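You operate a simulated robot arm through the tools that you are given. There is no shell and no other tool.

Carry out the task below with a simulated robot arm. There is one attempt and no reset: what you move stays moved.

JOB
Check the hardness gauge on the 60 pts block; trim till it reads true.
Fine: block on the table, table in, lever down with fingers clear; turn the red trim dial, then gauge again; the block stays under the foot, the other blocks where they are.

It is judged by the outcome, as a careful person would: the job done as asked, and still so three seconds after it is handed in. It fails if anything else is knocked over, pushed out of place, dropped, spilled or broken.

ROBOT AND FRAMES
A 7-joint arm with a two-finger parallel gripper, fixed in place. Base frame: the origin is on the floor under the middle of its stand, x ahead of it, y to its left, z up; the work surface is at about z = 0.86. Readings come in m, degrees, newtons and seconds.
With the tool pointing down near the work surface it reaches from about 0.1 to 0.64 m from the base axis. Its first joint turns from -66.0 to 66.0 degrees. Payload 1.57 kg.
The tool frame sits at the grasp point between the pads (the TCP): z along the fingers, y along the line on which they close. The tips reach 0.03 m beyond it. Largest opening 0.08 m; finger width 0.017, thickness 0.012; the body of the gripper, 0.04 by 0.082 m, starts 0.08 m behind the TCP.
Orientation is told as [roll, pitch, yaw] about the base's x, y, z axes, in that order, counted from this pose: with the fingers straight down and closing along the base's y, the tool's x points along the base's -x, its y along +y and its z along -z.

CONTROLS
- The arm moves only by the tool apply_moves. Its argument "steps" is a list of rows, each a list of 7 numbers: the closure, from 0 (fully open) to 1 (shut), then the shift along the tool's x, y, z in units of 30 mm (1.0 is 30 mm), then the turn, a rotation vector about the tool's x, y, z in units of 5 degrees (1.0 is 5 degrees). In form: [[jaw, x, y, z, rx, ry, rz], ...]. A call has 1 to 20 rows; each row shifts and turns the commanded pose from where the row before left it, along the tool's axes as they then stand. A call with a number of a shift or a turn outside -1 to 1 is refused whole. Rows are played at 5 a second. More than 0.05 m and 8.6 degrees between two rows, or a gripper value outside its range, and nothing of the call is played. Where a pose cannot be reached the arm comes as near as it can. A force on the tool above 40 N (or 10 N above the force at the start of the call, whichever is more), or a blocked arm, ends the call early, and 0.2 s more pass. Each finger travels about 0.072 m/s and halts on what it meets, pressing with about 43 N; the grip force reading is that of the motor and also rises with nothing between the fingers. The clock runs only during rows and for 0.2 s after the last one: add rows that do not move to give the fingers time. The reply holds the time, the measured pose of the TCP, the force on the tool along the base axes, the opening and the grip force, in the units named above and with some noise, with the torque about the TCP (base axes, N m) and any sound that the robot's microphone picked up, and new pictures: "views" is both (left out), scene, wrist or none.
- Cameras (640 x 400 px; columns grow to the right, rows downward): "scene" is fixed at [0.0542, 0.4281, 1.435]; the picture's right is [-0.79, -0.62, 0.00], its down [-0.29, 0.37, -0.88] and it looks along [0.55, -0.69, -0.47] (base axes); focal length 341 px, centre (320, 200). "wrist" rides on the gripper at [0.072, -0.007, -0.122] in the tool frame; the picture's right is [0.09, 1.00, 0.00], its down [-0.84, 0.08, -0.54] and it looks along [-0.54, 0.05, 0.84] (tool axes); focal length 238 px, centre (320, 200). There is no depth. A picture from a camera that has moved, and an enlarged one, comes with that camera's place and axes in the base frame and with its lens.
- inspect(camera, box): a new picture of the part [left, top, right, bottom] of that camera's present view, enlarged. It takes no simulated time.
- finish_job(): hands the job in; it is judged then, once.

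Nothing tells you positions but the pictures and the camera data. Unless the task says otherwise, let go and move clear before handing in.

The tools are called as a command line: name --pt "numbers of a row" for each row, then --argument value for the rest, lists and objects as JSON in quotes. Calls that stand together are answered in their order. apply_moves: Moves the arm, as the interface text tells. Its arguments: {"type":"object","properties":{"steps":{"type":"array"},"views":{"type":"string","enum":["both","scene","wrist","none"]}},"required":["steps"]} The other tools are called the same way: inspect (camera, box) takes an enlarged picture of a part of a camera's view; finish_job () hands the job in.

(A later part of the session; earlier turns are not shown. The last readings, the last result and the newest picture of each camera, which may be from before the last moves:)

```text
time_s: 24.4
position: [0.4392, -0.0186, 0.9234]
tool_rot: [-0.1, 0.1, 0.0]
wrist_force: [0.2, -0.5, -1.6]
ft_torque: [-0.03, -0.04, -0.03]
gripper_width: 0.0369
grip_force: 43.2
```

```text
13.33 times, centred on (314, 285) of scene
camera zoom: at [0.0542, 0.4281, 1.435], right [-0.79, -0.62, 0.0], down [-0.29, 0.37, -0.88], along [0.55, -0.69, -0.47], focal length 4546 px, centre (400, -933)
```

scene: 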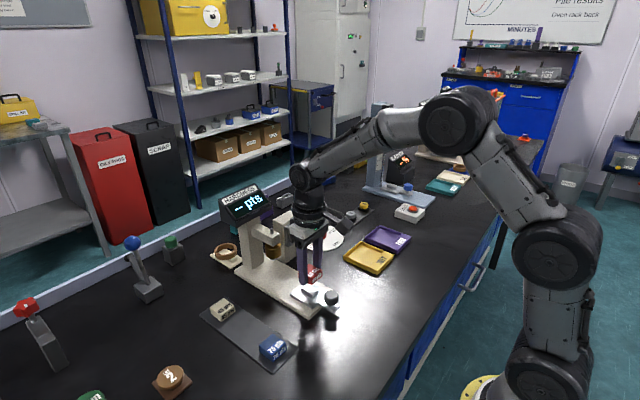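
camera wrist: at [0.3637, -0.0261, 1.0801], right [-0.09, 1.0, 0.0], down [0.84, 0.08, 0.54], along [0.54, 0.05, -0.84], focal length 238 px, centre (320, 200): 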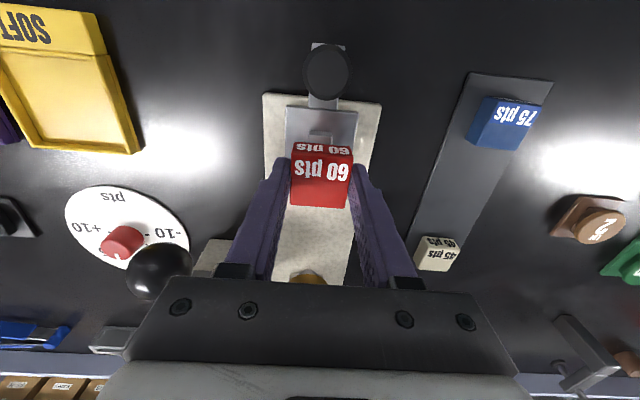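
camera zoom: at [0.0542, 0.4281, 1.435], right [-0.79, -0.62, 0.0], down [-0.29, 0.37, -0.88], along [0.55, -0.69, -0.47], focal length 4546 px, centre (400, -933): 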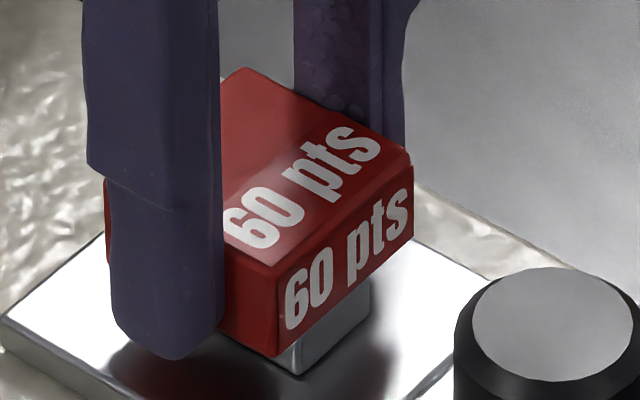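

apply_moves --pt "1 0 0 0.04 0 0 0" --pt "1 0 0 0.0 0 0 0" --pt "1 0 0 0.0 0 0 0" --views "none"

apply_moves --pt "1 0 0 0.04 0 0 0" --pt "1 0 0 0.0 0 0 0" --pt "1 0 0 0.0 0 0 0" --views "none"

inspect --camera "scene" --box '[290, 270, 338, 300]'

```text
time_s: 25.2
position: [0.4391, -0.0187, 0.9242]
tool_rot: [0.1, -0.1, 0.0]
wrist_force: [-0.1, -1.2, 10.7]
ft_torque: [-0.03, 0.12, 0.0]
gripper_width: 0.0366
grip_force: 43.4
```

```text
time_s: 26.0
position: [0.4395, -0.0192, 0.9228]
tool_rot: [-0.1, -0.2, 0.1]
wrist_force: [-1.7, -2.9, 27.5]
ft_torque: [-0.09, 0.15, 0.01]
gripper_width: 0.0365
grip_force: 42.9
```

```text
13.33 times, centred on (314, 285) of scene
camera zoom: at [0.0538, 0.4281, 1.435], right [-0.79, -0.62, 0.0], down [-0.29, 0.37, -0.88], along [0.55, -0.69, -0.47], focal length 4546 px, centre (400, -933)
```

zoom: 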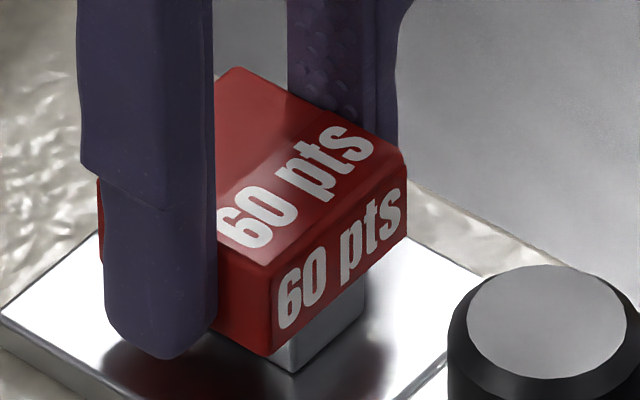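

The block is seated on the anvil, with contact force felt. I'll ease off the pressure, open the fingers slowly, then rise straight up.

apply_moves --pt "1 0 0 -0.055 0 0 0" --pt "1 0 0 0 0 0 0" --pt "0.5 0 0 0 0 0 0" --pt "0.4 0 0 0 0 0 0" --pt "0.2 0 0 0 0 0 0" --pt "0 0 0 0 0 0 0" --pt "0 0 0 0 0 0 0" --pt "0 0 0 0 0 0 0" --views "wrist"

inspect --camera "scene" --box '[270, 255, 350, 305]'

```text
time_s: 27.8
position: [0.4379, -0.0192, 0.9231]
tool_rot: [0.0, 0.0, 0.1]
wrist_force: [-0.3, -0.8, -0.1]
ft_torque: [0.01, -0.01, -0.02]
gripper_width: 0.0798
grip_force: 0.1
camera wrist: at [0.3665, -0.0264, 1.0446], right [-0.09, 1.0, 0.0], down [0.84, 0.08, 0.54], along [0.54, 0.05, -0.84], focal length 238 px, centre (320, 200)
```

wrist: 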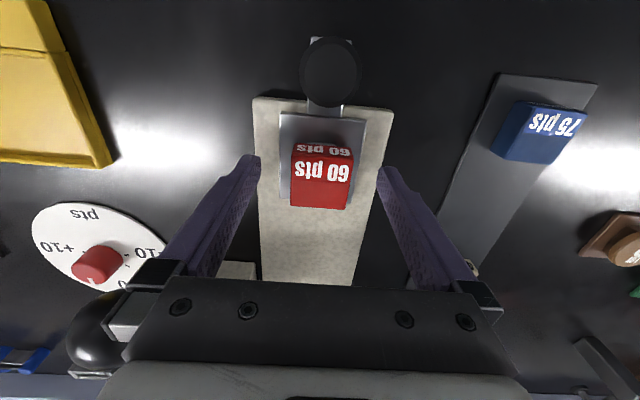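

```text
8.00 times, centred on (310, 280) of scene
camera zoom: at [0.0542, 0.4281, 1.435], right [-0.79, -0.62, 0.0], down [-0.29, 0.37, -0.88], along [0.55, -0.69, -0.47], focal length 2728 px, centre (400, -440)
```

zoom: 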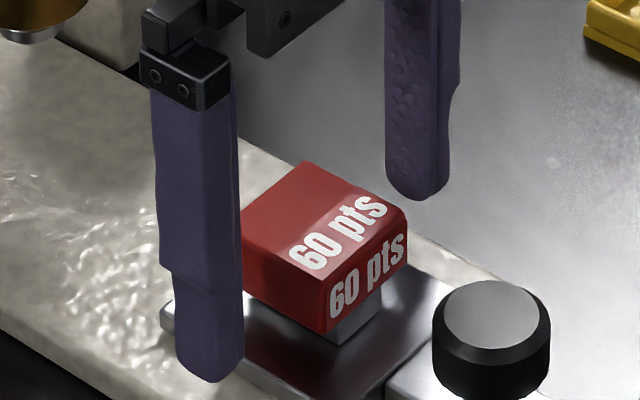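

The block is sitting squarely on the anvil. I'll rise clear and move back over the black table knob.

apply_moves --pt "0 0 0 -0.3 0 0 0" --pt "0 0 0 -0.6 0 0 0" --pt "0 0 0 -0.8 0 0 0" --pt "0 0 0 -0.7 0 0 0" --pt "0 0.5 0.02 0 0 0 0" --pt "0 0.5 0.02 0 0 0 0" --pt "0 0.5 0 0 0 0 0" --pt "0 0.5 0 0 0 0 0" --pt "0 0 0 0 0 0 0"

inspect --camera "wrist" --box '[240, 100, 400, 200]'

inspect --camera "scene" --box '[280, 265, 360, 315]'

```text
time_s: 29.8
position: [0.3777, -0.0188, 0.9937]
tool_rot: [0.1, -0.1, 0.1]
wrist_force: [-0.5, -0.4, -0.4]
ft_torque: [0.0, 0.02, 0.01]
gripper_width: 0.0803
grip_force: 0.2
camera wrist: at [0.3056, -0.0248, 1.1162], right [-0.09, 1.0, 0.0], down [0.84, 0.08, 0.54], along [0.54, 0.05, -0.84], focal length 238 px, centre (320, 200)
```

scene: 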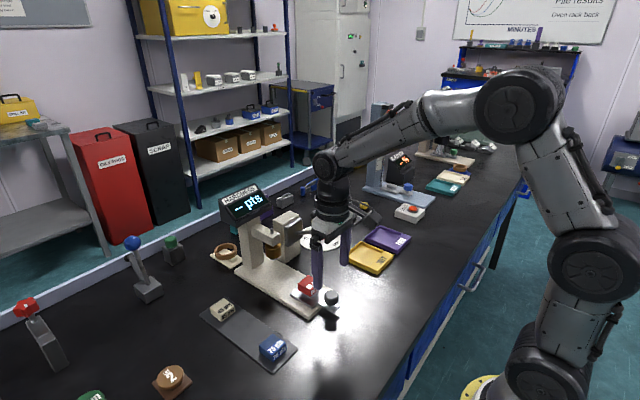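
wrist: 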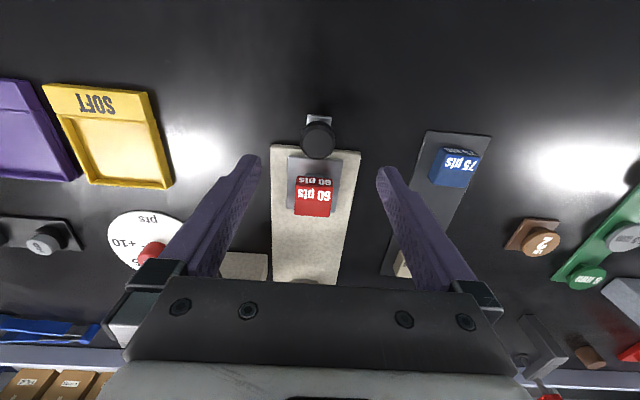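

```text
4.00 times, centred on (320, 150) of wrist
camera zoom: at [0.3056, -0.0248, 1.1162], right [-0.09, 1.0, 0.0], down [0.84, 0.08, 0.54], along [0.54, 0.05, -0.84], focal length 953 px, centre (320, 400)
```

zoom: 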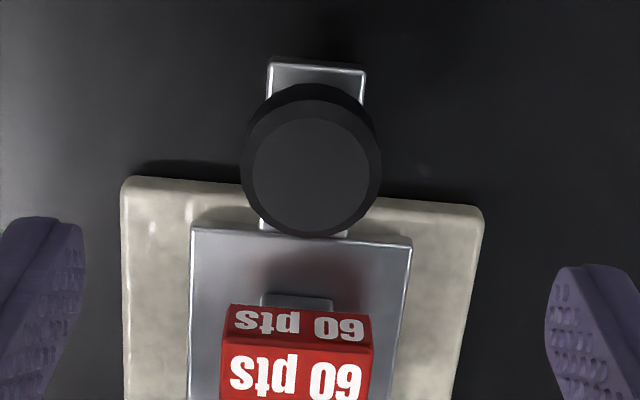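

```text
8.00 times, centred on (320, 290) of scene
camera zoom: at [0.0542, 0.4281, 1.435], right [-0.79, -0.62, 0.0], down [-0.29, 0.37, -0.88], along [0.55, -0.69, -0.47], focal length 2728 px, centre (320, -520)
```

zoom: 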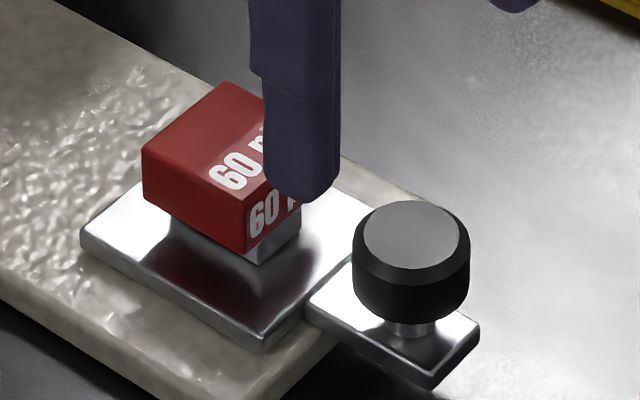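

The knob is nearly centred between the fingers. I'll lower around it and close.

apply_moves --pt "0 -0.05 -0.08 0.5 0 0 0" --pt "0 0 0 0.7 0 0 0" --pt "0 0 0 0.7 0 0 0" --pt "0 0 0 0.5 0 0 0" --pt "0 0 0 0.15 0 0 0" --pt "0 0 0 0 0 0 0" --views "none"

inspect --camera "scene" --box '[280, 255, 376, 315]'

inspect --camera "wrist" --box '[220, 100, 420, 225]'

```text
time_s: 31.2
position: [0.3804, -0.0195, 0.9167]
tool_rot: [0.0, 0.0, -0.1]
wrist_force: [0.5, -0.5, 0.2]
ft_torque: [0.0, -0.01, 0.0]
gripper_width: 0.08
grip_force: 0.0
```

```text
6.67 times, centred on (328, 285) of scene
camera zoom: at [0.0542, 0.4281, 1.435], right [-0.79, -0.62, 0.0], down [-0.29, 0.37, -0.88], along [0.55, -0.69, -0.47], focal length 2273 px, centre (267, -367)
```

zoom: 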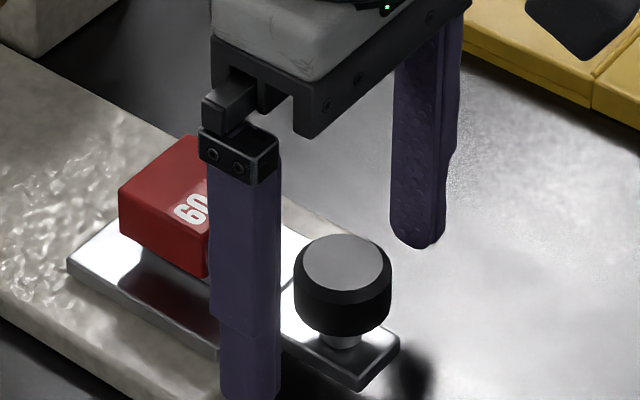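

```text
3.20 times, centred on (320, 162) of wrist
camera zoom: at [0.3084, -0.0273, 1.0397], right [-0.09, 1.0, 0.0], down [0.84, 0.08, 0.54], along [0.54, 0.05, -0.84], focal length 763 px, centre (320, 320)
```

zoom: 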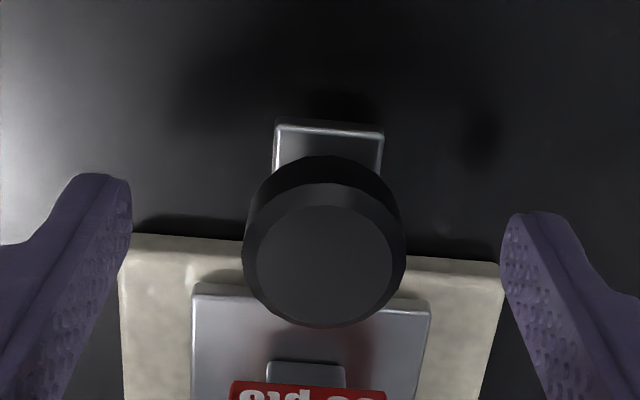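

apply_moves --pt "0.3 0 0 0 0 0 0" --pt "0.5 0 0 0 0 0 0" --pt "0.7 0 0 0 0 0 0" --pt "1 0 0 0 0 0 0" --pt "1 0 0 0 0 0 0" --views "none"

inspect --camera "scene" --box '[280, 255, 376, 315]'

```text
time_s: 32.4
position: [0.3802, -0.0196, 0.9184]
tool_rot: [0.0, 0.0, 0.0]
wrist_force: [0.0, 7.1, 0.4]
ft_torque: [0.15, -0.04, 0.0]
gripper_width: 0.0314
grip_force: 40.3
```

```text
6.67 times, centred on (328, 285) of scene
camera zoom: at [0.0542, 0.4283, 1.4349], right [-0.79, -0.62, 0.0], down [-0.29, 0.37, -0.88], along [0.55, -0.69, -0.47], focal length 2273 px, centre (267, -367)
```

zoom: 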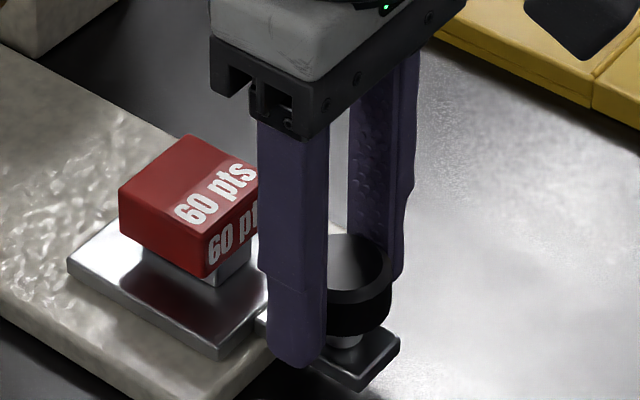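

The knob is gripped (31.4 mm). I'll slide the table in slowly, checking force and the block as it goes.

apply_moves --pt "1 -0.05 0.017 0 0 0 0" --pt "1 -0.1 0 0 0 0 0" --pt "1 -0.15 0 0 0 0 0" --pt "1 -0.2 0 0 0 0 0" --pt "1 -0.25 0 0 0 0 0" --pt "1 -0.25 0 0 0 0 0" --pt "1 -0.25 0 0 0 0 0" --pt "1 -0.25 0 0 0 0 0" --pt "1 -0.2 0 0 0 0 0" --pt "1 -0.1 0 0 0 0 0" --pt "1 -0.05 0 0 0 0 0" --pt "1 0 0 0 0 0 0"

inspect --camera "scene" --box '[240, 220, 352, 290]'

```text
time_s: 35.0
position: [0.4344, -0.0197, 0.9178]
tool_rot: [-0.1, 0.0, -0.1]
wrist_force: [0.0, 1.8, -7.5]
ft_torque: [0.06, -0.68, 0.03]
gripper_width: 0.0317
grip_force: 40.2
camera wrist: at [0.3632, -0.0268, 1.04], right [-0.09, 1.0, 0.0], down [0.84, 0.08, 0.54], along [0.54, 0.05, -0.84], focal length 238 px, centre (320, 200)
```

scene: 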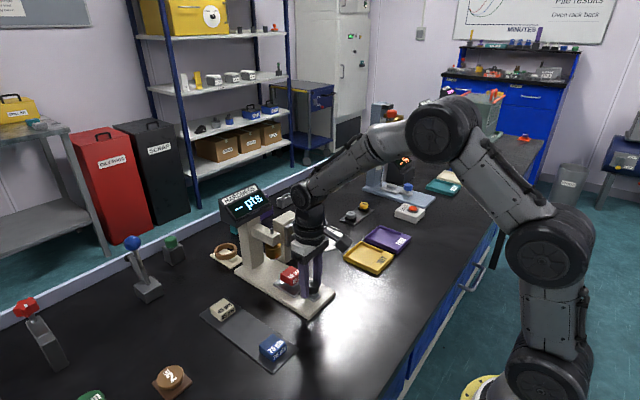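
wrist: 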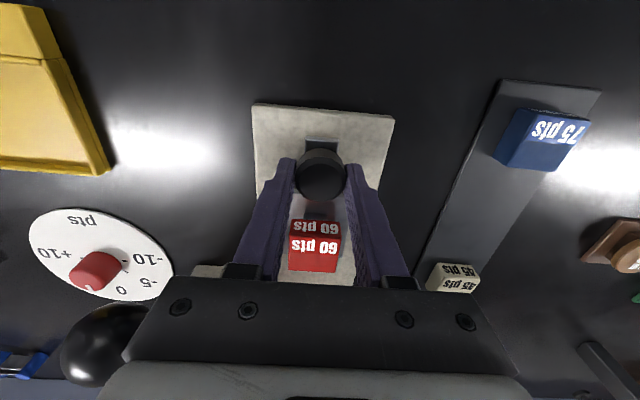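

```text
5.71 times, centred on (296, 255) of scene
camera zoom: at [0.0543, 0.4282, 1.4349], right [-0.79, -0.62, 0.0], down [-0.29, 0.37, -0.88], along [0.55, -0.69, -0.47], focal length 1948 px, centre (457, -114)
```

zoom: 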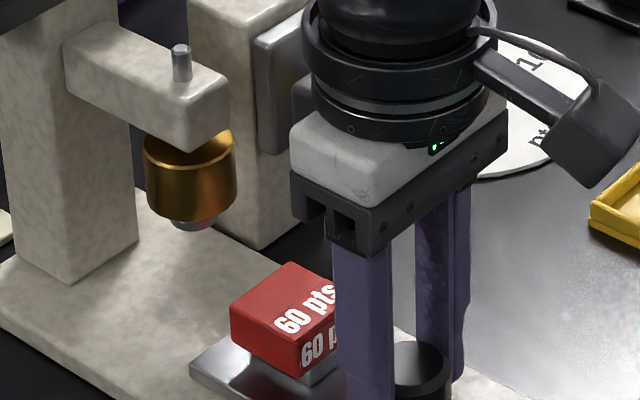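

The table slides freely with the block riding along. I'll continue inward about 40 mm more, then go in small steps.

apply_moves --pt "1 -0.05 0 -0.01 0 0 0" --pt "1 -0.1 0 0 0 0 0" --pt "1 -0.2 0 0 0 0 0" --pt "1 -0.25 0 0 0 0 0" --pt "1 -0.25 0 0 0 0 0" --pt "1 -0.2 0 0 0 0 0" --pt "1 -0.15 0 0 0 0 0" --pt "1 -0.1 0 0 0 0 0" --pt "1 -0.05 0 0 0 0 0" --pt "1 0 0 0 0 0 0"

inspect --camera "scene" --box '[240, 220, 336, 280]'

```text
time_s: 37.2
position: [0.4756, -0.0205, 0.9181]
tool_rot: [-0.1, 0.1, 0.1]
wrist_force: [-0.3, 1.4, -12.3]
ft_torque: [-0.03, 0.59, -0.05]
gripper_width: 0.0317
grip_force: 39.9
camera wrist: at [0.4048, -0.0268, 1.04], right [-0.09, 1.0, 0.0], down [0.84, 0.08, 0.54], along [0.54, 0.05, -0.84], focal length 238 px, centre (320, 200)
```

scene: 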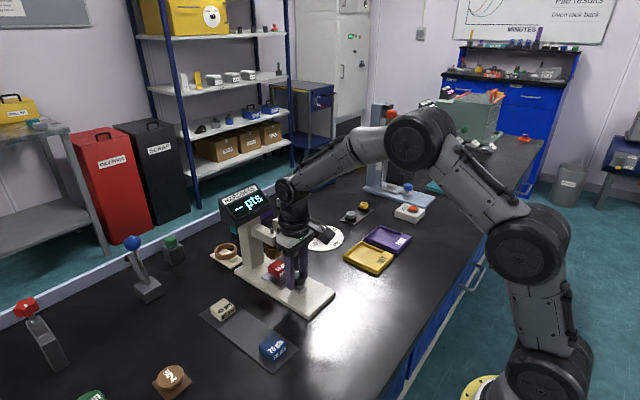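
wrist: 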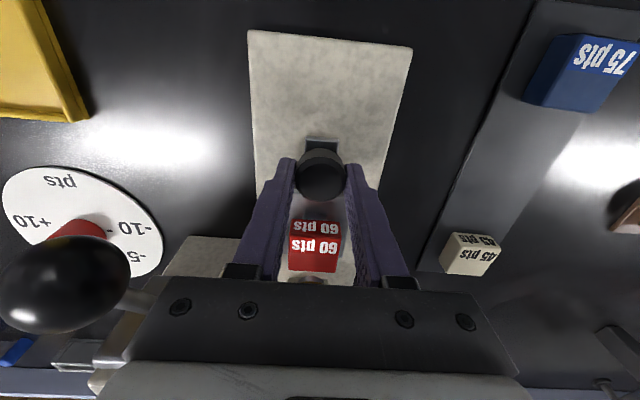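

```text
6.67 times, centred on (288, 250) of scene
camera zoom: at [0.0544, 0.4282, 1.4349], right [-0.79, -0.62, 0.0], down [-0.29, 0.37, -0.88], along [0.55, -0.69, -0.47], focal length 2273 px, centre (533, -133)
```

zoom: 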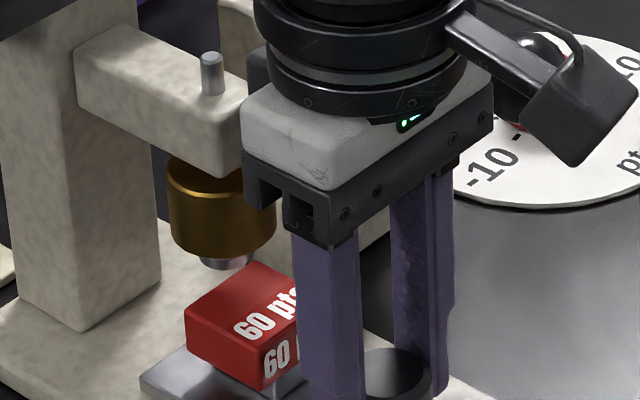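

The block is almost under the foot. I'll go on in 3 mm steps and watch for the table's end stop.

apply_moves --pt "1 -0.1 0 0.02 0 0 0" --pt "1 -0.1 0 0 0 0 0" --pt "1 -0.1 0 0 0 0 0" --pt "1 0 0 0 0 0 0" --views "none"

inspect --camera "scene" --box '[240, 220, 336, 280]'

```text
time_s: 38.2
position: [0.4861, -0.0201, 0.9182]
tool_rot: [0.0, -0.2, 0.0]
wrist_force: [0.3, 3.8, -6.8]
ft_torque: [0.03, 0.64, -0.05]
gripper_width: 0.0315
grip_force: 40.4
```

```text
6.67 times, centred on (288, 250) of scene
camera zoom: at [0.0544, 0.4282, 1.4349], right [-0.79, -0.62, 0.0], down [-0.29, 0.37, -0.88], along [0.55, -0.69, -0.47], focal length 2273 px, centre (533, -133)
```

zoom: 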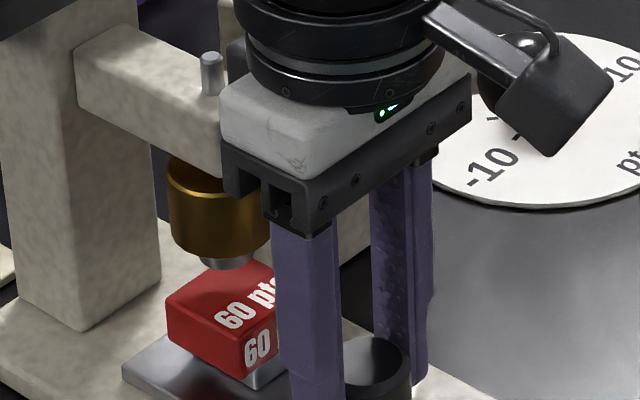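

apply_moves --pt "1 -0.1 0 0.01 0 0 0" --pt "1 0 0 0 0 0 0" --pt "1 0 0 0 0 0 0" --views "none"

apply_moves --pt "1 -0.1 0 0 0 0 0" --pt "1 0 0 0 0 0 0" --pt "1 0 0 0 0 0 0" --views "both"

inspect --camera "scene" --box '[240, 220, 336, 280]'

```text
time_s: 39.0
position: [0.4902, -0.0197, 0.9187]
tool_rot: [0.0, -0.1, 0.1]
wrist_force: [0.9, 2.9, -2.8]
ft_torque: [0.01, 0.3, 0.02]
gripper_width: 0.0316
grip_force: 40.2
```

```text
time_s: 39.8
position: [0.4913, -0.0216, 0.9174]
tool_rot: [0.0, 0.1, 0.0]
wrist_force: [-10.1, 5.4, 11.8]
ft_torque: [0.09, 0.27, 0.0]
gripper_width: 0.0315
grip_force: 40.0
camera wrist: at [0.4188, -0.0268, 1.04], right [-0.09, 1.0, 0.0], down [0.84, 0.08, 0.54], along [0.54, 0.05, -0.84], focal length 238 px, centre (320, 200)
```

scene: 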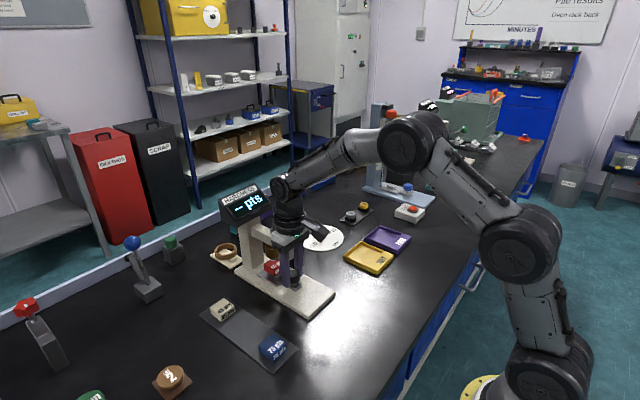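
wrist: 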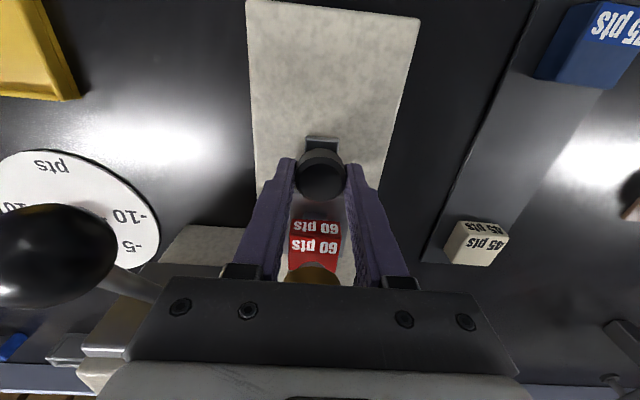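

```text
6.67 times, centred on (288, 250) of scene
camera zoom: at [0.0538, 0.4283, 1.4349], right [-0.79, -0.62, 0.0], down [-0.29, 0.37, -0.88], along [0.55, -0.69, -0.47], focal length 2273 px, centre (533, -133)
```

zoom: 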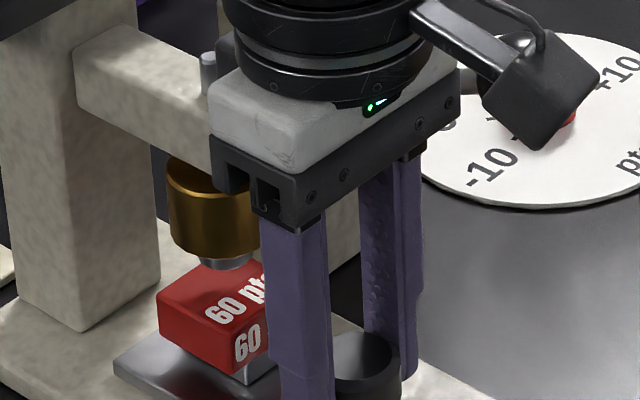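

There is about 10 N of resistance in x, so the table seems to have reached its stop. One more small push will confirm it.

apply_moves --pt "1 -0.05 0 -0.02 0 0 0" --pt "1 0 0 0 0 0 0" --pt "1 0 0 0 0 0 0" --views "none"

```text
time_s: 40.6
position: [0.4905, -0.0196, 0.9176]
tool_rot: [0.0, 0.3, 0.0]
wrist_force: [-22.5, 4.0, 16.4]
ft_torque: [0.04, -0.27, 0.0]
gripper_width: 0.0315
grip_force: 40.5
```

The table is fully in at its stop. I'll take off the push, open the fingers part way, and rise and back away from the gauge.

apply_moves --pt "1 0.07 -0.01 -0.03 0 0 0" --pt "1 0 0 0 0 0 0" --pt "0.55 0 0 0 0 0 0" --pt "0.45 0 0 0 0 0 0" --pt "0.35 0 0 0 0 0 0" --pt "0.35 0 0 0 0 0 0" --pt "0.35 0 0 -0.3 0 0 0" --pt "0.35 0 0 -0.6 0 0 0" --pt "0.35 0.3 0 -0.7 0 0 0" --pt "0.35 0.8 0 -0.8 0 0 0" --pt "0.35 0.8 0 -0.8 0 0 0" --pt "0.35 0.8 0 -0.8 0 0 0" --pt "0.35 0 0 0 0 0 0"

inspect --camera "scene" --box '[210, 190, 322, 260]'

inspect --camera "scene" --box '[240, 235, 320, 285]'

inspect --camera "wrist" --box '[220, 100, 420, 225]'

```text
time_s: 43.4
position: [0.4085, -0.0205, 1.04]
tool_rot: [0.0, 0.0, 0.0]
wrist_force: [0.0, 0.3, -0.6]
ft_torque: [0.0, 0.0, -0.01]
gripper_width: 0.0521
grip_force: 0.0
camera wrist: at [0.3371, -0.0261, 1.1617], right [-0.09, 1.0, 0.0], down [0.84, 0.08, 0.54], along [0.54, 0.05, -0.84], focal length 238 px, centre (320, 200)
```

scene: 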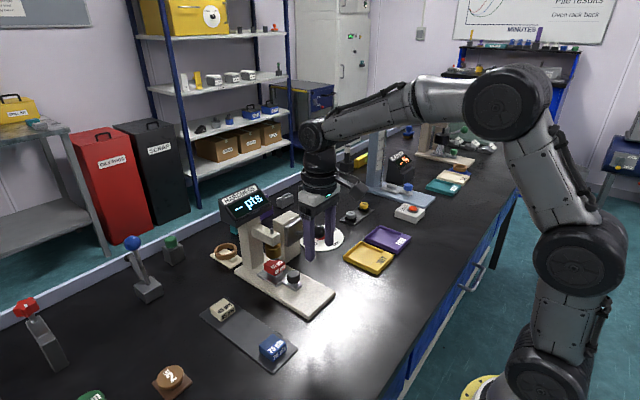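
wrist: 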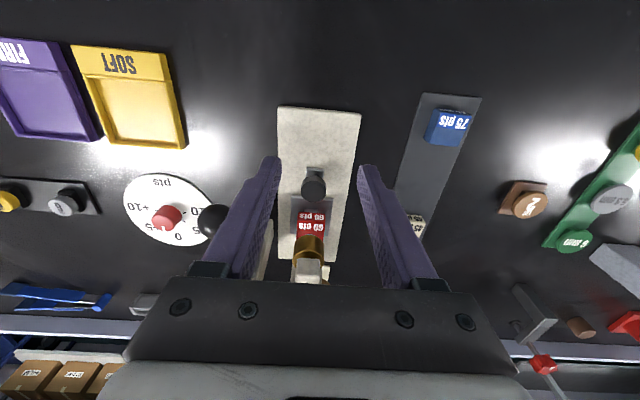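

```text
5.71 times, centred on (266, 225) of scene
camera zoom: at [0.0542, 0.4281, 1.435], right [-0.79, -0.62, 0.0], down [-0.29, 0.37, -0.88], along [0.55, -0.69, -0.47], focal length 1948 px, centre (629, 57)
```

zoom: 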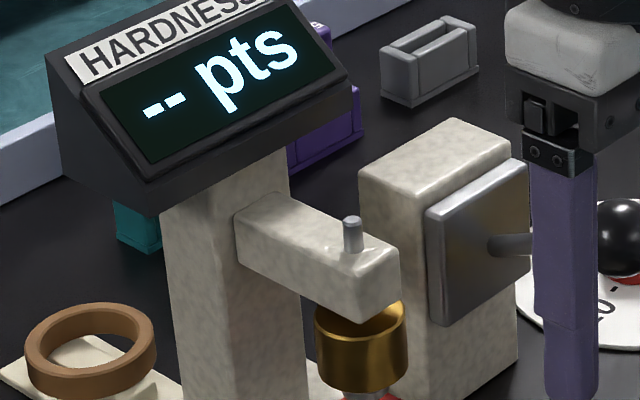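

```text
8.00 times, centred on (280, 260) of scene
camera zoom: at [0.0542, 0.4281, 1.435], right [-0.79, -0.62, 0.0], down [-0.29, 0.37, -0.88], along [0.55, -0.69, -0.47], focal length 2728 px, centre (640, -280)
```

zoom: 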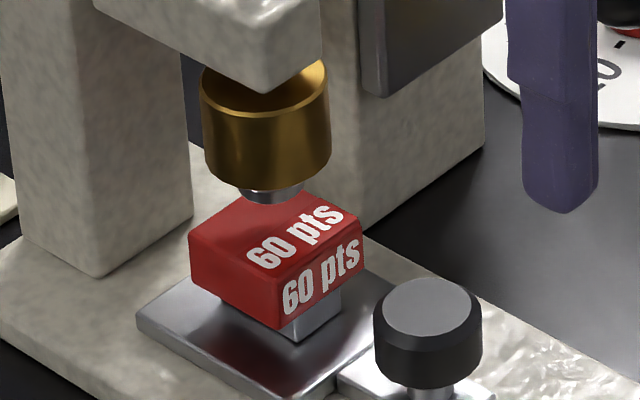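

```text
3.20 times, centred on (320, 162) of wrist
camera zoom: at [0.3371, -0.0261, 1.1617], right [-0.09, 1.0, 0.0], down [0.84, 0.08, 0.54], along [0.54, 0.05, -0.84], focal length 763 px, centre (320, 320)
```

zoom: 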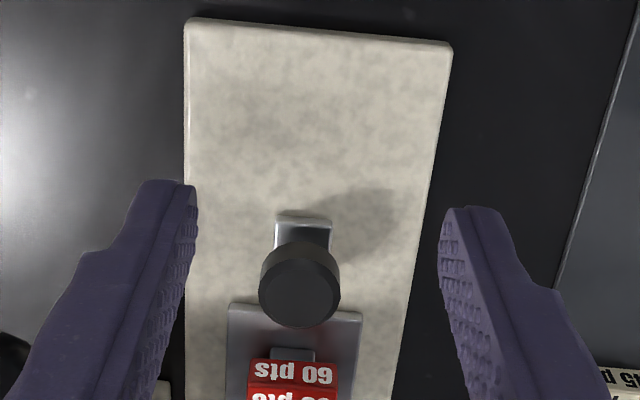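

The block is under the foot and the gauge still shows "-- pts". Next I'll close the fingers and move behind and above the lever ball to locate it precisely.

apply_moves --pt "0.6 0 -0.5 -0.5 0 0 0" --pt "1 0 -0.8 -0.5 0 0 0" --pt "1 0 -0.8 0 0 0 0" --pt "1 0 -0.78 0 0 0 0" --pt "1 0 0 0 0 0 0"

inspect --camera "wrist" --box '[240, 130, 400, 230]'

inspect --camera "scene" --box '[270, 205, 350, 255]'

```text
time_s: 44.6
position: [0.4098, -0.1078, 1.0673]
tool_rot: [0.0, 0.0, 0.1]
wrist_force: [0.1, 0.1, 0.3]
ft_torque: [-0.02, 0.0, -0.02]
gripper_width: 0.0
grip_force: 21.2
camera wrist: at [0.3374, -0.1138, 1.1904], right [-0.09, 1.0, 0.0], down [0.84, 0.08, 0.54], along [0.54, 0.05, -0.84], focal length 238 px, centre (320, 200)
```

scene: 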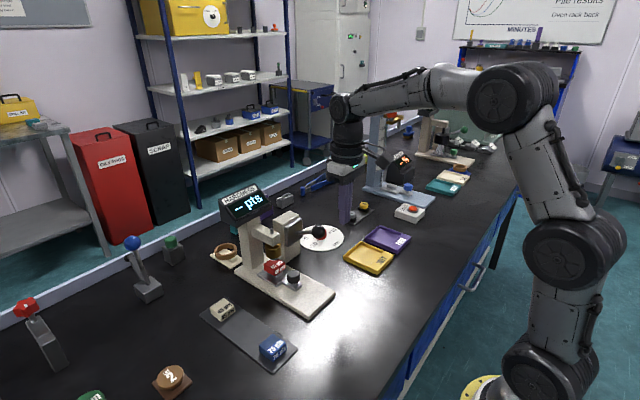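
wrist: 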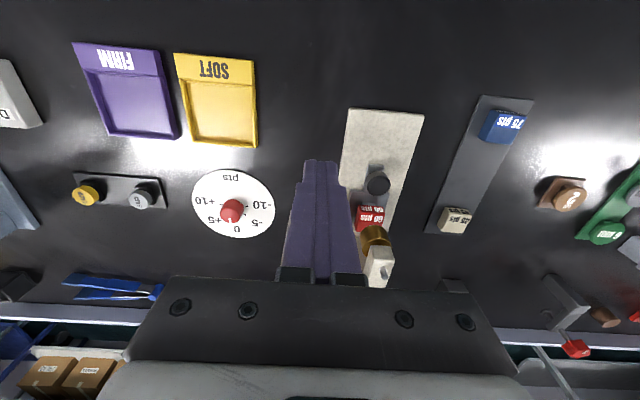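

```text
4.00 times, centred on (320, 180) of wrist
camera zoom: at [0.3374, -0.1138, 1.1904], right [-0.09, 1.0, 0.0], down [0.84, 0.08, 0.54], along [0.54, 0.05, -0.84], focal length 953 px, centre (320, 280)
```

zoom: 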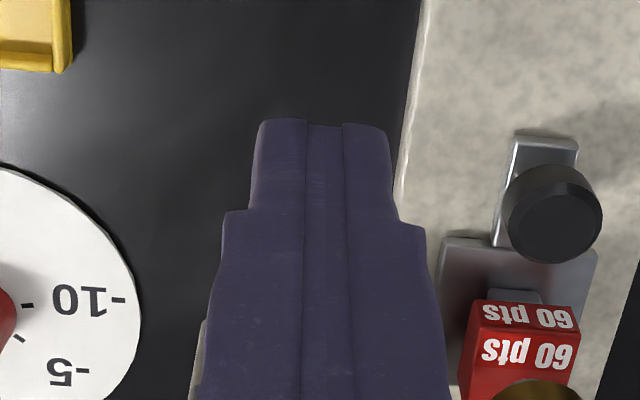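

```text
8.00 times, centred on (310, 230) of scene
camera zoom: at [0.0543, 0.4281, 1.435], right [-0.79, -0.62, 0.0], down [-0.29, 0.37, -0.88], along [0.55, -0.69, -0.47], focal length 2728 px, centre (400, -40)
```

zoom: 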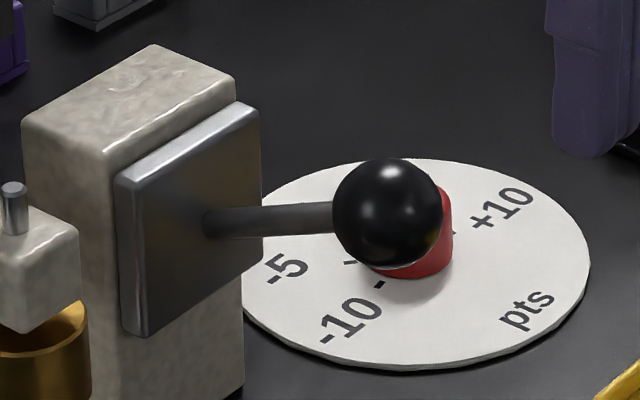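

The dial pointer is near 0. The lever ball is at about (0.486, -0.112, 0.98), rising about 24° from its pivot. I'll come over it with closed fingers and stop just above.

apply_moves --pt "1 -0.5 -0.07 0 0 0 0" --pt "1 -0.7 -0.07 0 0 0 0" --pt "1 -0.7 0 0 0 0 0" --pt "1 -0.57 0 0.3 0 0 0" --pt "1 0 0 0.5 0 0 0" --pt "1 0 0 0.2 0 0 0" --pt "1 0 0 0 0 0 0"

inspect --camera "scene" --box '[265, 180, 361, 240]'

inspect --camera "wrist" --box '[240, 130, 400, 230]'

```text
time_s: 46.2
position: [0.4844, -0.1123, 1.0392]
tool_rot: [0.0, 0.1, 0.0]
wrist_force: [0.2, -0.2, 0.6]
ft_torque: [-0.02, 0.0, 0.01]
gripper_width: 0.0
grip_force: 21.6
camera wrist: at [0.4119, -0.1189, 1.1614], right [-0.09, 1.0, 0.0], down [0.84, 0.08, 0.54], along [0.54, 0.05, -0.84], focal length 238 px, centre (320, 200)
```

scene: 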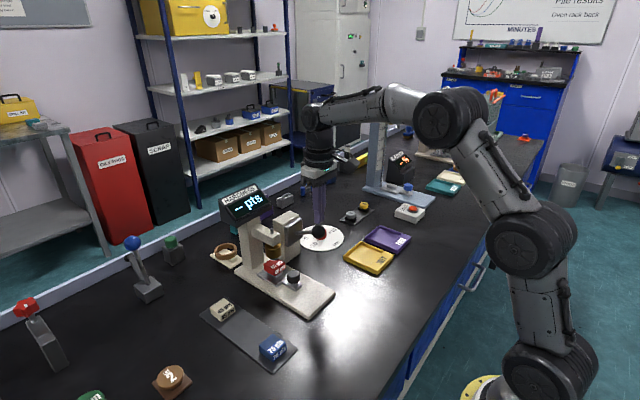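
wrist: 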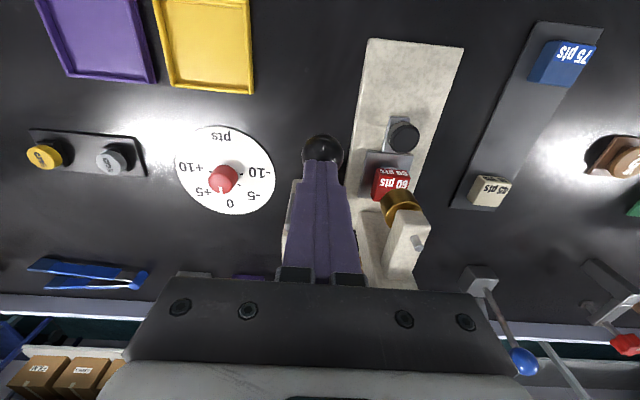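

```text
6.67 times, centred on (313, 210) of scene
camera zoom: at [0.0542, 0.4281, 1.435], right [-0.79, -0.62, 0.0], down [-0.29, 0.37, -0.88], along [0.55, -0.69, -0.47], focal length 2273 px, centre (367, 133)
```

zoom: 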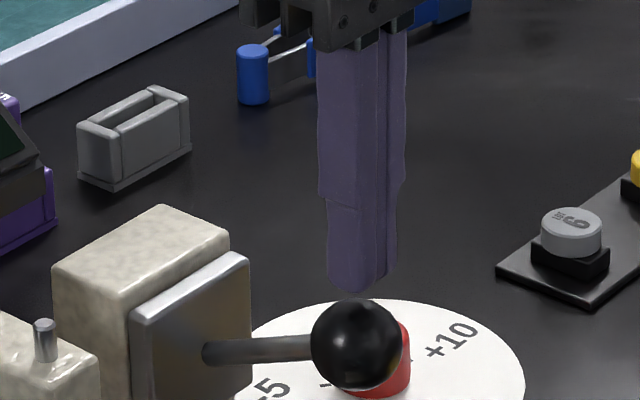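

```text
4.00 times, centred on (320, 180) of wrist
camera zoom: at [0.4119, -0.1189, 1.1614], right [-0.09, 1.0, 0.0], down [0.84, 0.08, 0.54], along [0.54, 0.05, -0.84], focal length 953 px, centre (320, 280)
```

zoom: 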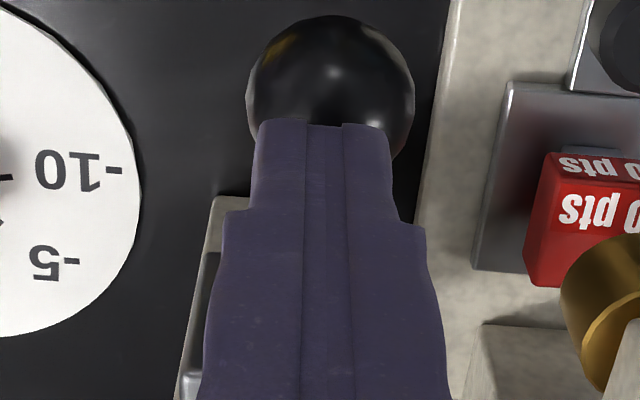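

The fingers are centred over the ball. Now I'll push down slowly and watch the force.

apply_moves --pt "1 0 0.05 0.2 0 0 0" --pt "1 0 0 0.15 0 0 0" --pt "1 0 0 0.1 0 0 0" --pt "1 0 0 0.1 0 0 0" --pt "1 0 0 0.1 0 0 0" --pt "1 0 0 0.1 0 0 0" --pt "1 0 0 0.1 0 0 0" --views "scene"

inspect --camera "scene" --box '[265, 180, 361, 240]'

```text
time_s: 47.8
position: [0.484, -0.108, 1.0126]
tool_rot: [0.0, 0.0, 0.0]
wrist_force: [-1.1, -0.8, 1.0]
ft_torque: [0.0, 0.02, -0.05]
gripper_width: 0.0
grip_force: 21.3
```

scene: 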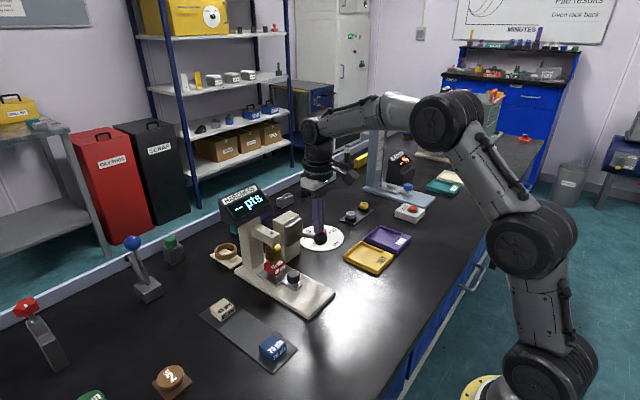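

```text
6.67 times, centred on (313, 210) of scene
camera zoom: at [0.0542, 0.4281, 1.435], right [-0.79, -0.62, 0.0], down [-0.29, 0.37, -0.88], along [0.55, -0.69, -0.47], focal length 2273 px, centre (367, 133)
```

zoom: 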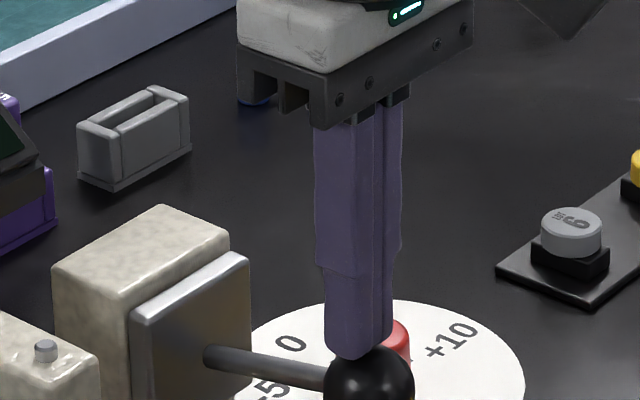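

apply_moves --pt "1 0 0 0.1 0 0 0" --pt "1 0 0 0.1 0 0 0" --pt "1 0 0 0.1 0 0 0" --pt "1 0 0 0.1 0 0 0" --pt "1 0 0 0.1 0 0 0" --pt "1 0 0 0.1 0 0 0" --views "scene"

inspect --camera "scene" --box '[210, 180, 354, 270]'

```text
time_s: 49.2
position: [0.4844, -0.1089, 0.9941]
tool_rot: [0.0, 0.0, 0.0]
wrist_force: [-1.0, 0.4, 2.1]
ft_torque: [0.01, 0.01, -0.01]
gripper_width: 0.0001
grip_force: 21.5
```

scene: 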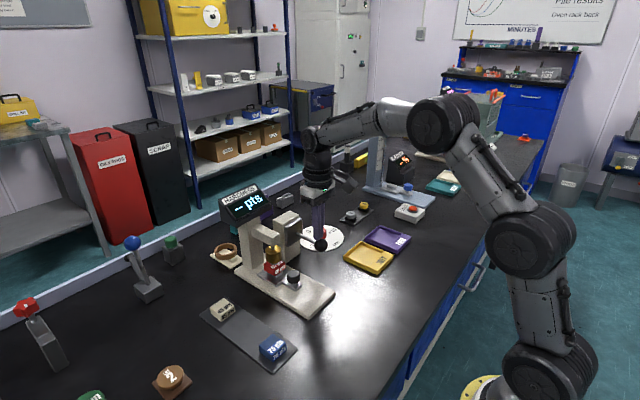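

```text
4.44 times, centred on (282, 225) of scene
camera zoom: at [0.0542, 0.4282, 1.4349], right [-0.79, -0.62, 0.0], down [-0.29, 0.37, -0.88], along [0.55, -0.69, -0.47], focal length 1515 px, centre (489, 89)
```

zoom: 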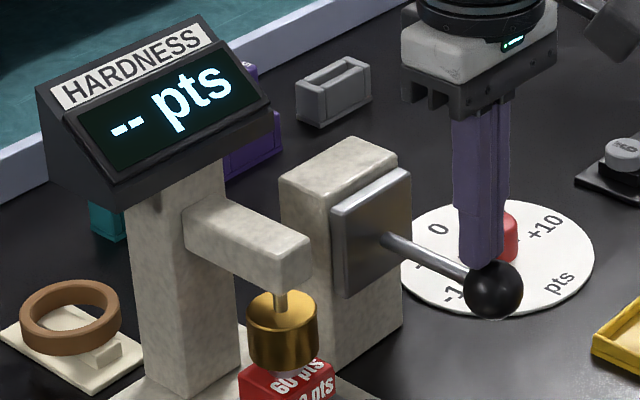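

The lever is moving easily and the foot is coming down. I'll continue down, following the ball's arc.

apply_moves --pt "1 0.06 -0.05 0.1 0 0 0" --pt "1 0.06 -0.03 0.1 0 0 0" --pt "1 0 0 0.1 0 0 0" --pt "1 0 0 0.1 0 0 0" --pt "1 0 0 0.1 0 0 0" --pt "1 0 0 0.1 0 0 0" --views "scene"

inspect --camera "scene" --box '[210, 180, 354, 270]'

```text
time_s: 50.6
position: [0.4802, -0.1114, 0.977]
tool_rot: [0.0, 0.1, 0.0]
wrist_force: [-2.1, 0.1, 4.1]
ft_torque: [0.0, 0.05, 0.0]
gripper_width: 0.0
grip_force: 21.5
```

scene: 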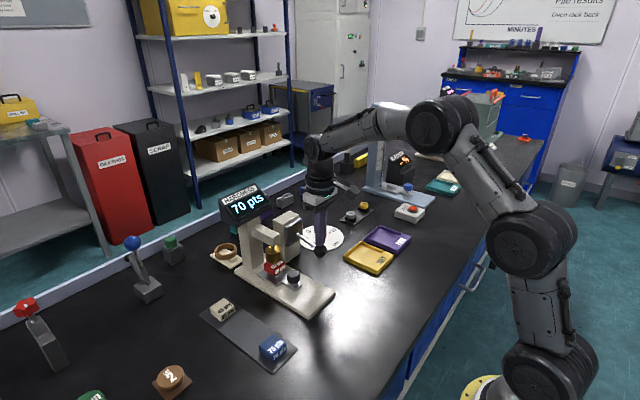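

```text
4.44 times, centred on (282, 225) of scene
camera zoom: at [0.0541, 0.4281, 1.435], right [-0.79, -0.62, 0.0], down [-0.29, 0.37, -0.88], along [0.55, -0.69, -0.47], focal length 1515 px, centre (489, 89)
```

zoom: 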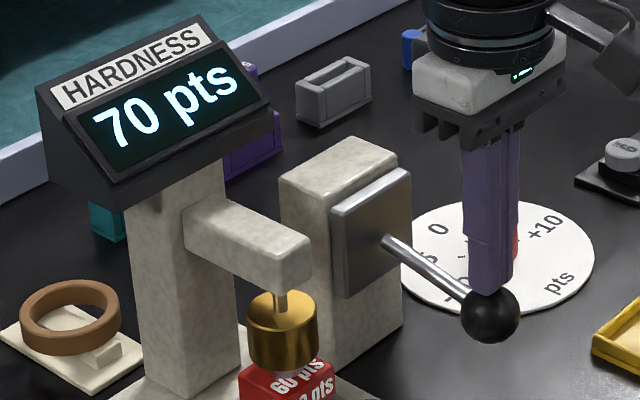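

The gauge now reads 70 pts on the 60 pts block, so it is 10 too high. I'll push slightly further to see whether the reading is settled and the lever is at its stop.

apply_moves --pt "1 0 0 0.07 0 0 0" --pt "1 0 0 0.07 0 0 0" --pt "1 0 0 0.07 0 0 0" --pt "1 0 0 0 0 0 0" --views "scene"

inspect --camera "scene" --box '[210, 180, 354, 270]'

```text
time_s: 51.6
position: [0.4794, -0.113, 0.9719]
tool_rot: [-0.1, -0.2, 0.0]
wrist_force: [1.9, 0.0, 3.3]
ft_torque: [-0.02, -0.06, -0.04]
gripper_width: 0.0
grip_force: 21.4
```

scene: 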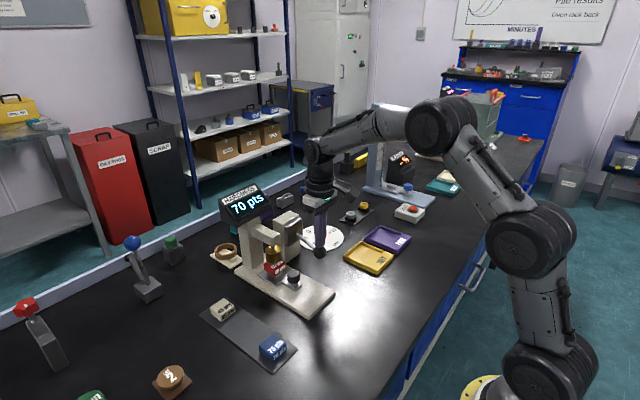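

```text
4.44 times, centred on (282, 225) of scene
camera zoom: at [0.0542, 0.4282, 1.4349], right [-0.79, -0.62, 0.0], down [-0.29, 0.37, -0.88], along [0.55, -0.69, -0.47], focal length 1515 px, centre (489, 89)
```

zoom: 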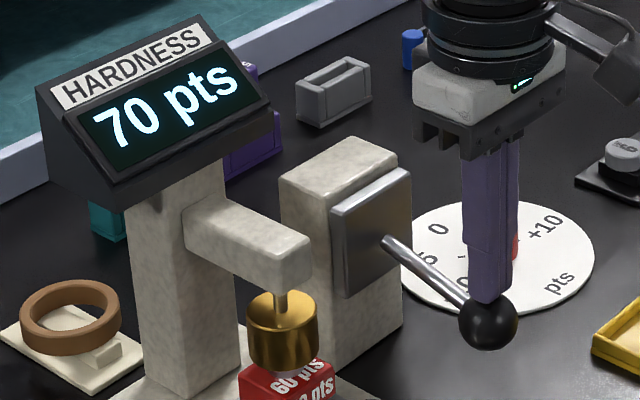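

The reading holds at 70. I'll lift off slowly and see what the lever and display do.

apply_moves --pt "1 0 0 -0.2 0 0 0" --pt "1 0 0 -0.3 0 0 0" --pt "1 0 0 -0.4 0 0 0" --pt "1 0 0 -0.5 0 0 0" --pt "1 0 0 -0.6 0 0 0" --pt "1 0.2 0 -0.6 0 0 0" --pt "1 0.5 0 -0.5 0 0 0" --pt "1 0 0 0 0 0 0"

inspect --camera "scene" --box '[210, 180, 354, 270]'

```text
time_s: 53.4
position: [0.4598, -0.1134, 1.0651]
tool_rot: [-0.1, 0.0, 0.0]
wrist_force: [0.1, -0.2, 0.4]
ft_torque: [-0.01, 0.01, -0.04]
gripper_width: 0.0
grip_force: 21.2
camera wrist: at [0.387, -0.1199, 1.1859], right [-0.09, 1.0, 0.0], down [0.84, 0.08, 0.54], along [0.54, 0.05, -0.84], focal length 238 px, centre (320, 200)
```

scene: 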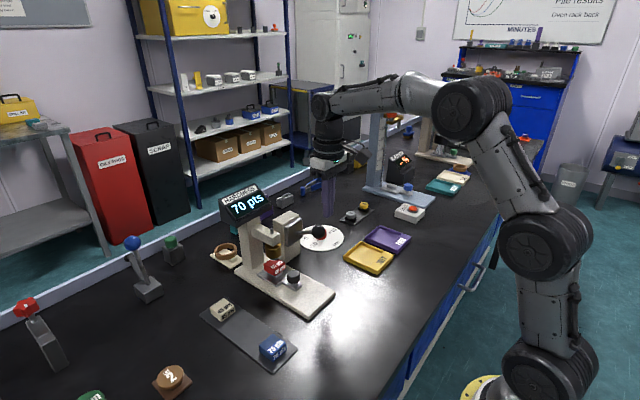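
wrist: 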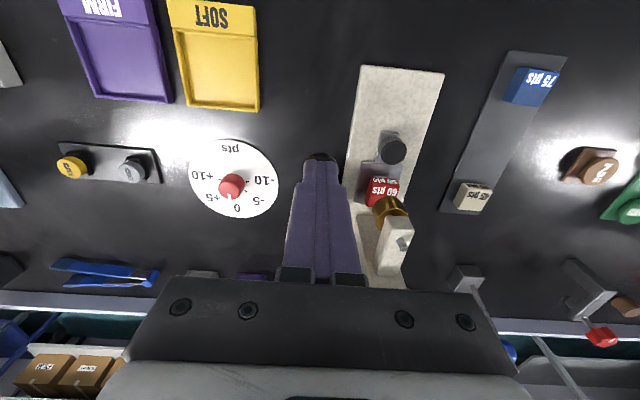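

```text
4.44 times, centred on (282, 225) of scene
camera zoom: at [0.0542, 0.4281, 1.435], right [-0.79, -0.62, 0.0], down [-0.29, 0.37, -0.88], along [0.55, -0.69, -0.47], focal length 1515 px, centre (489, 89)
```

zoom: 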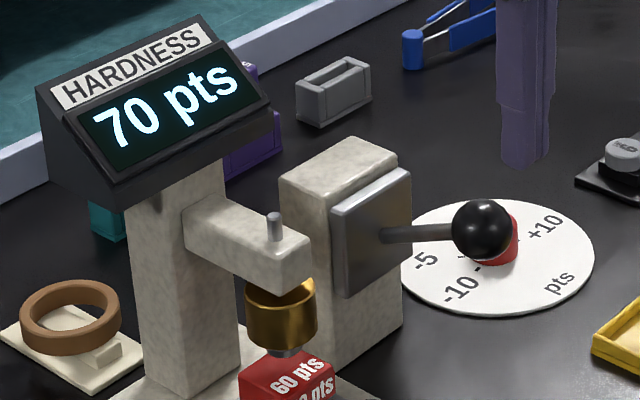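

The lever sprang back up and the display holds 70 pts. Now I'll look closely at the trim dial.

inspect --camera "wrist" --box '[180, 135, 292, 221]'

inspect --camera "wrist" --box '[210, 165, 258, 203]'

```text
4.65 times, centred on (236, 178) of wrist
camera zoom: at [0.387, -0.1199, 1.1859], right [-0.09, 1.0, 0.0], down [0.84, 0.08, 0.54], along [0.54, 0.05, -0.84], focal length 1109 px, centre (711, 302)
```

zoom: 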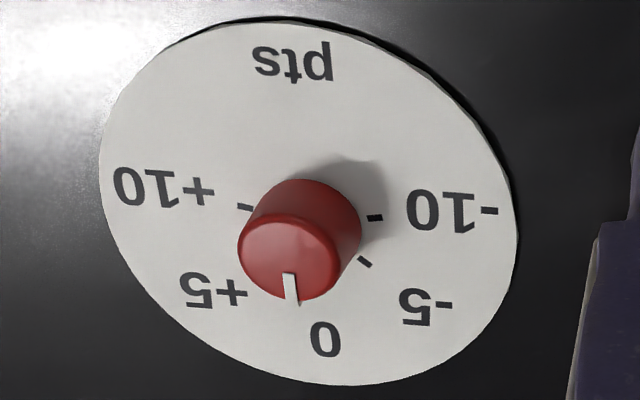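

```text
10.53 times, centred on (234, 184) of wrist
camera zoom: at [0.387, -0.1199, 1.1859], right [-0.09, 1.0, 0.0], down [0.84, 0.08, 0.54], along [0.54, 0.05, -0.84], focal length 2509 px, centre (1225, 368)
```

zoom: 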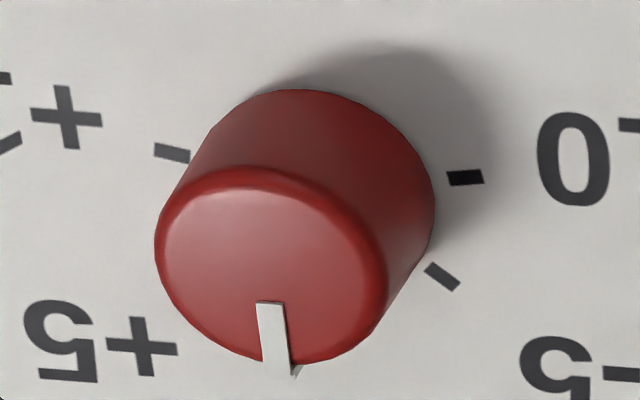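

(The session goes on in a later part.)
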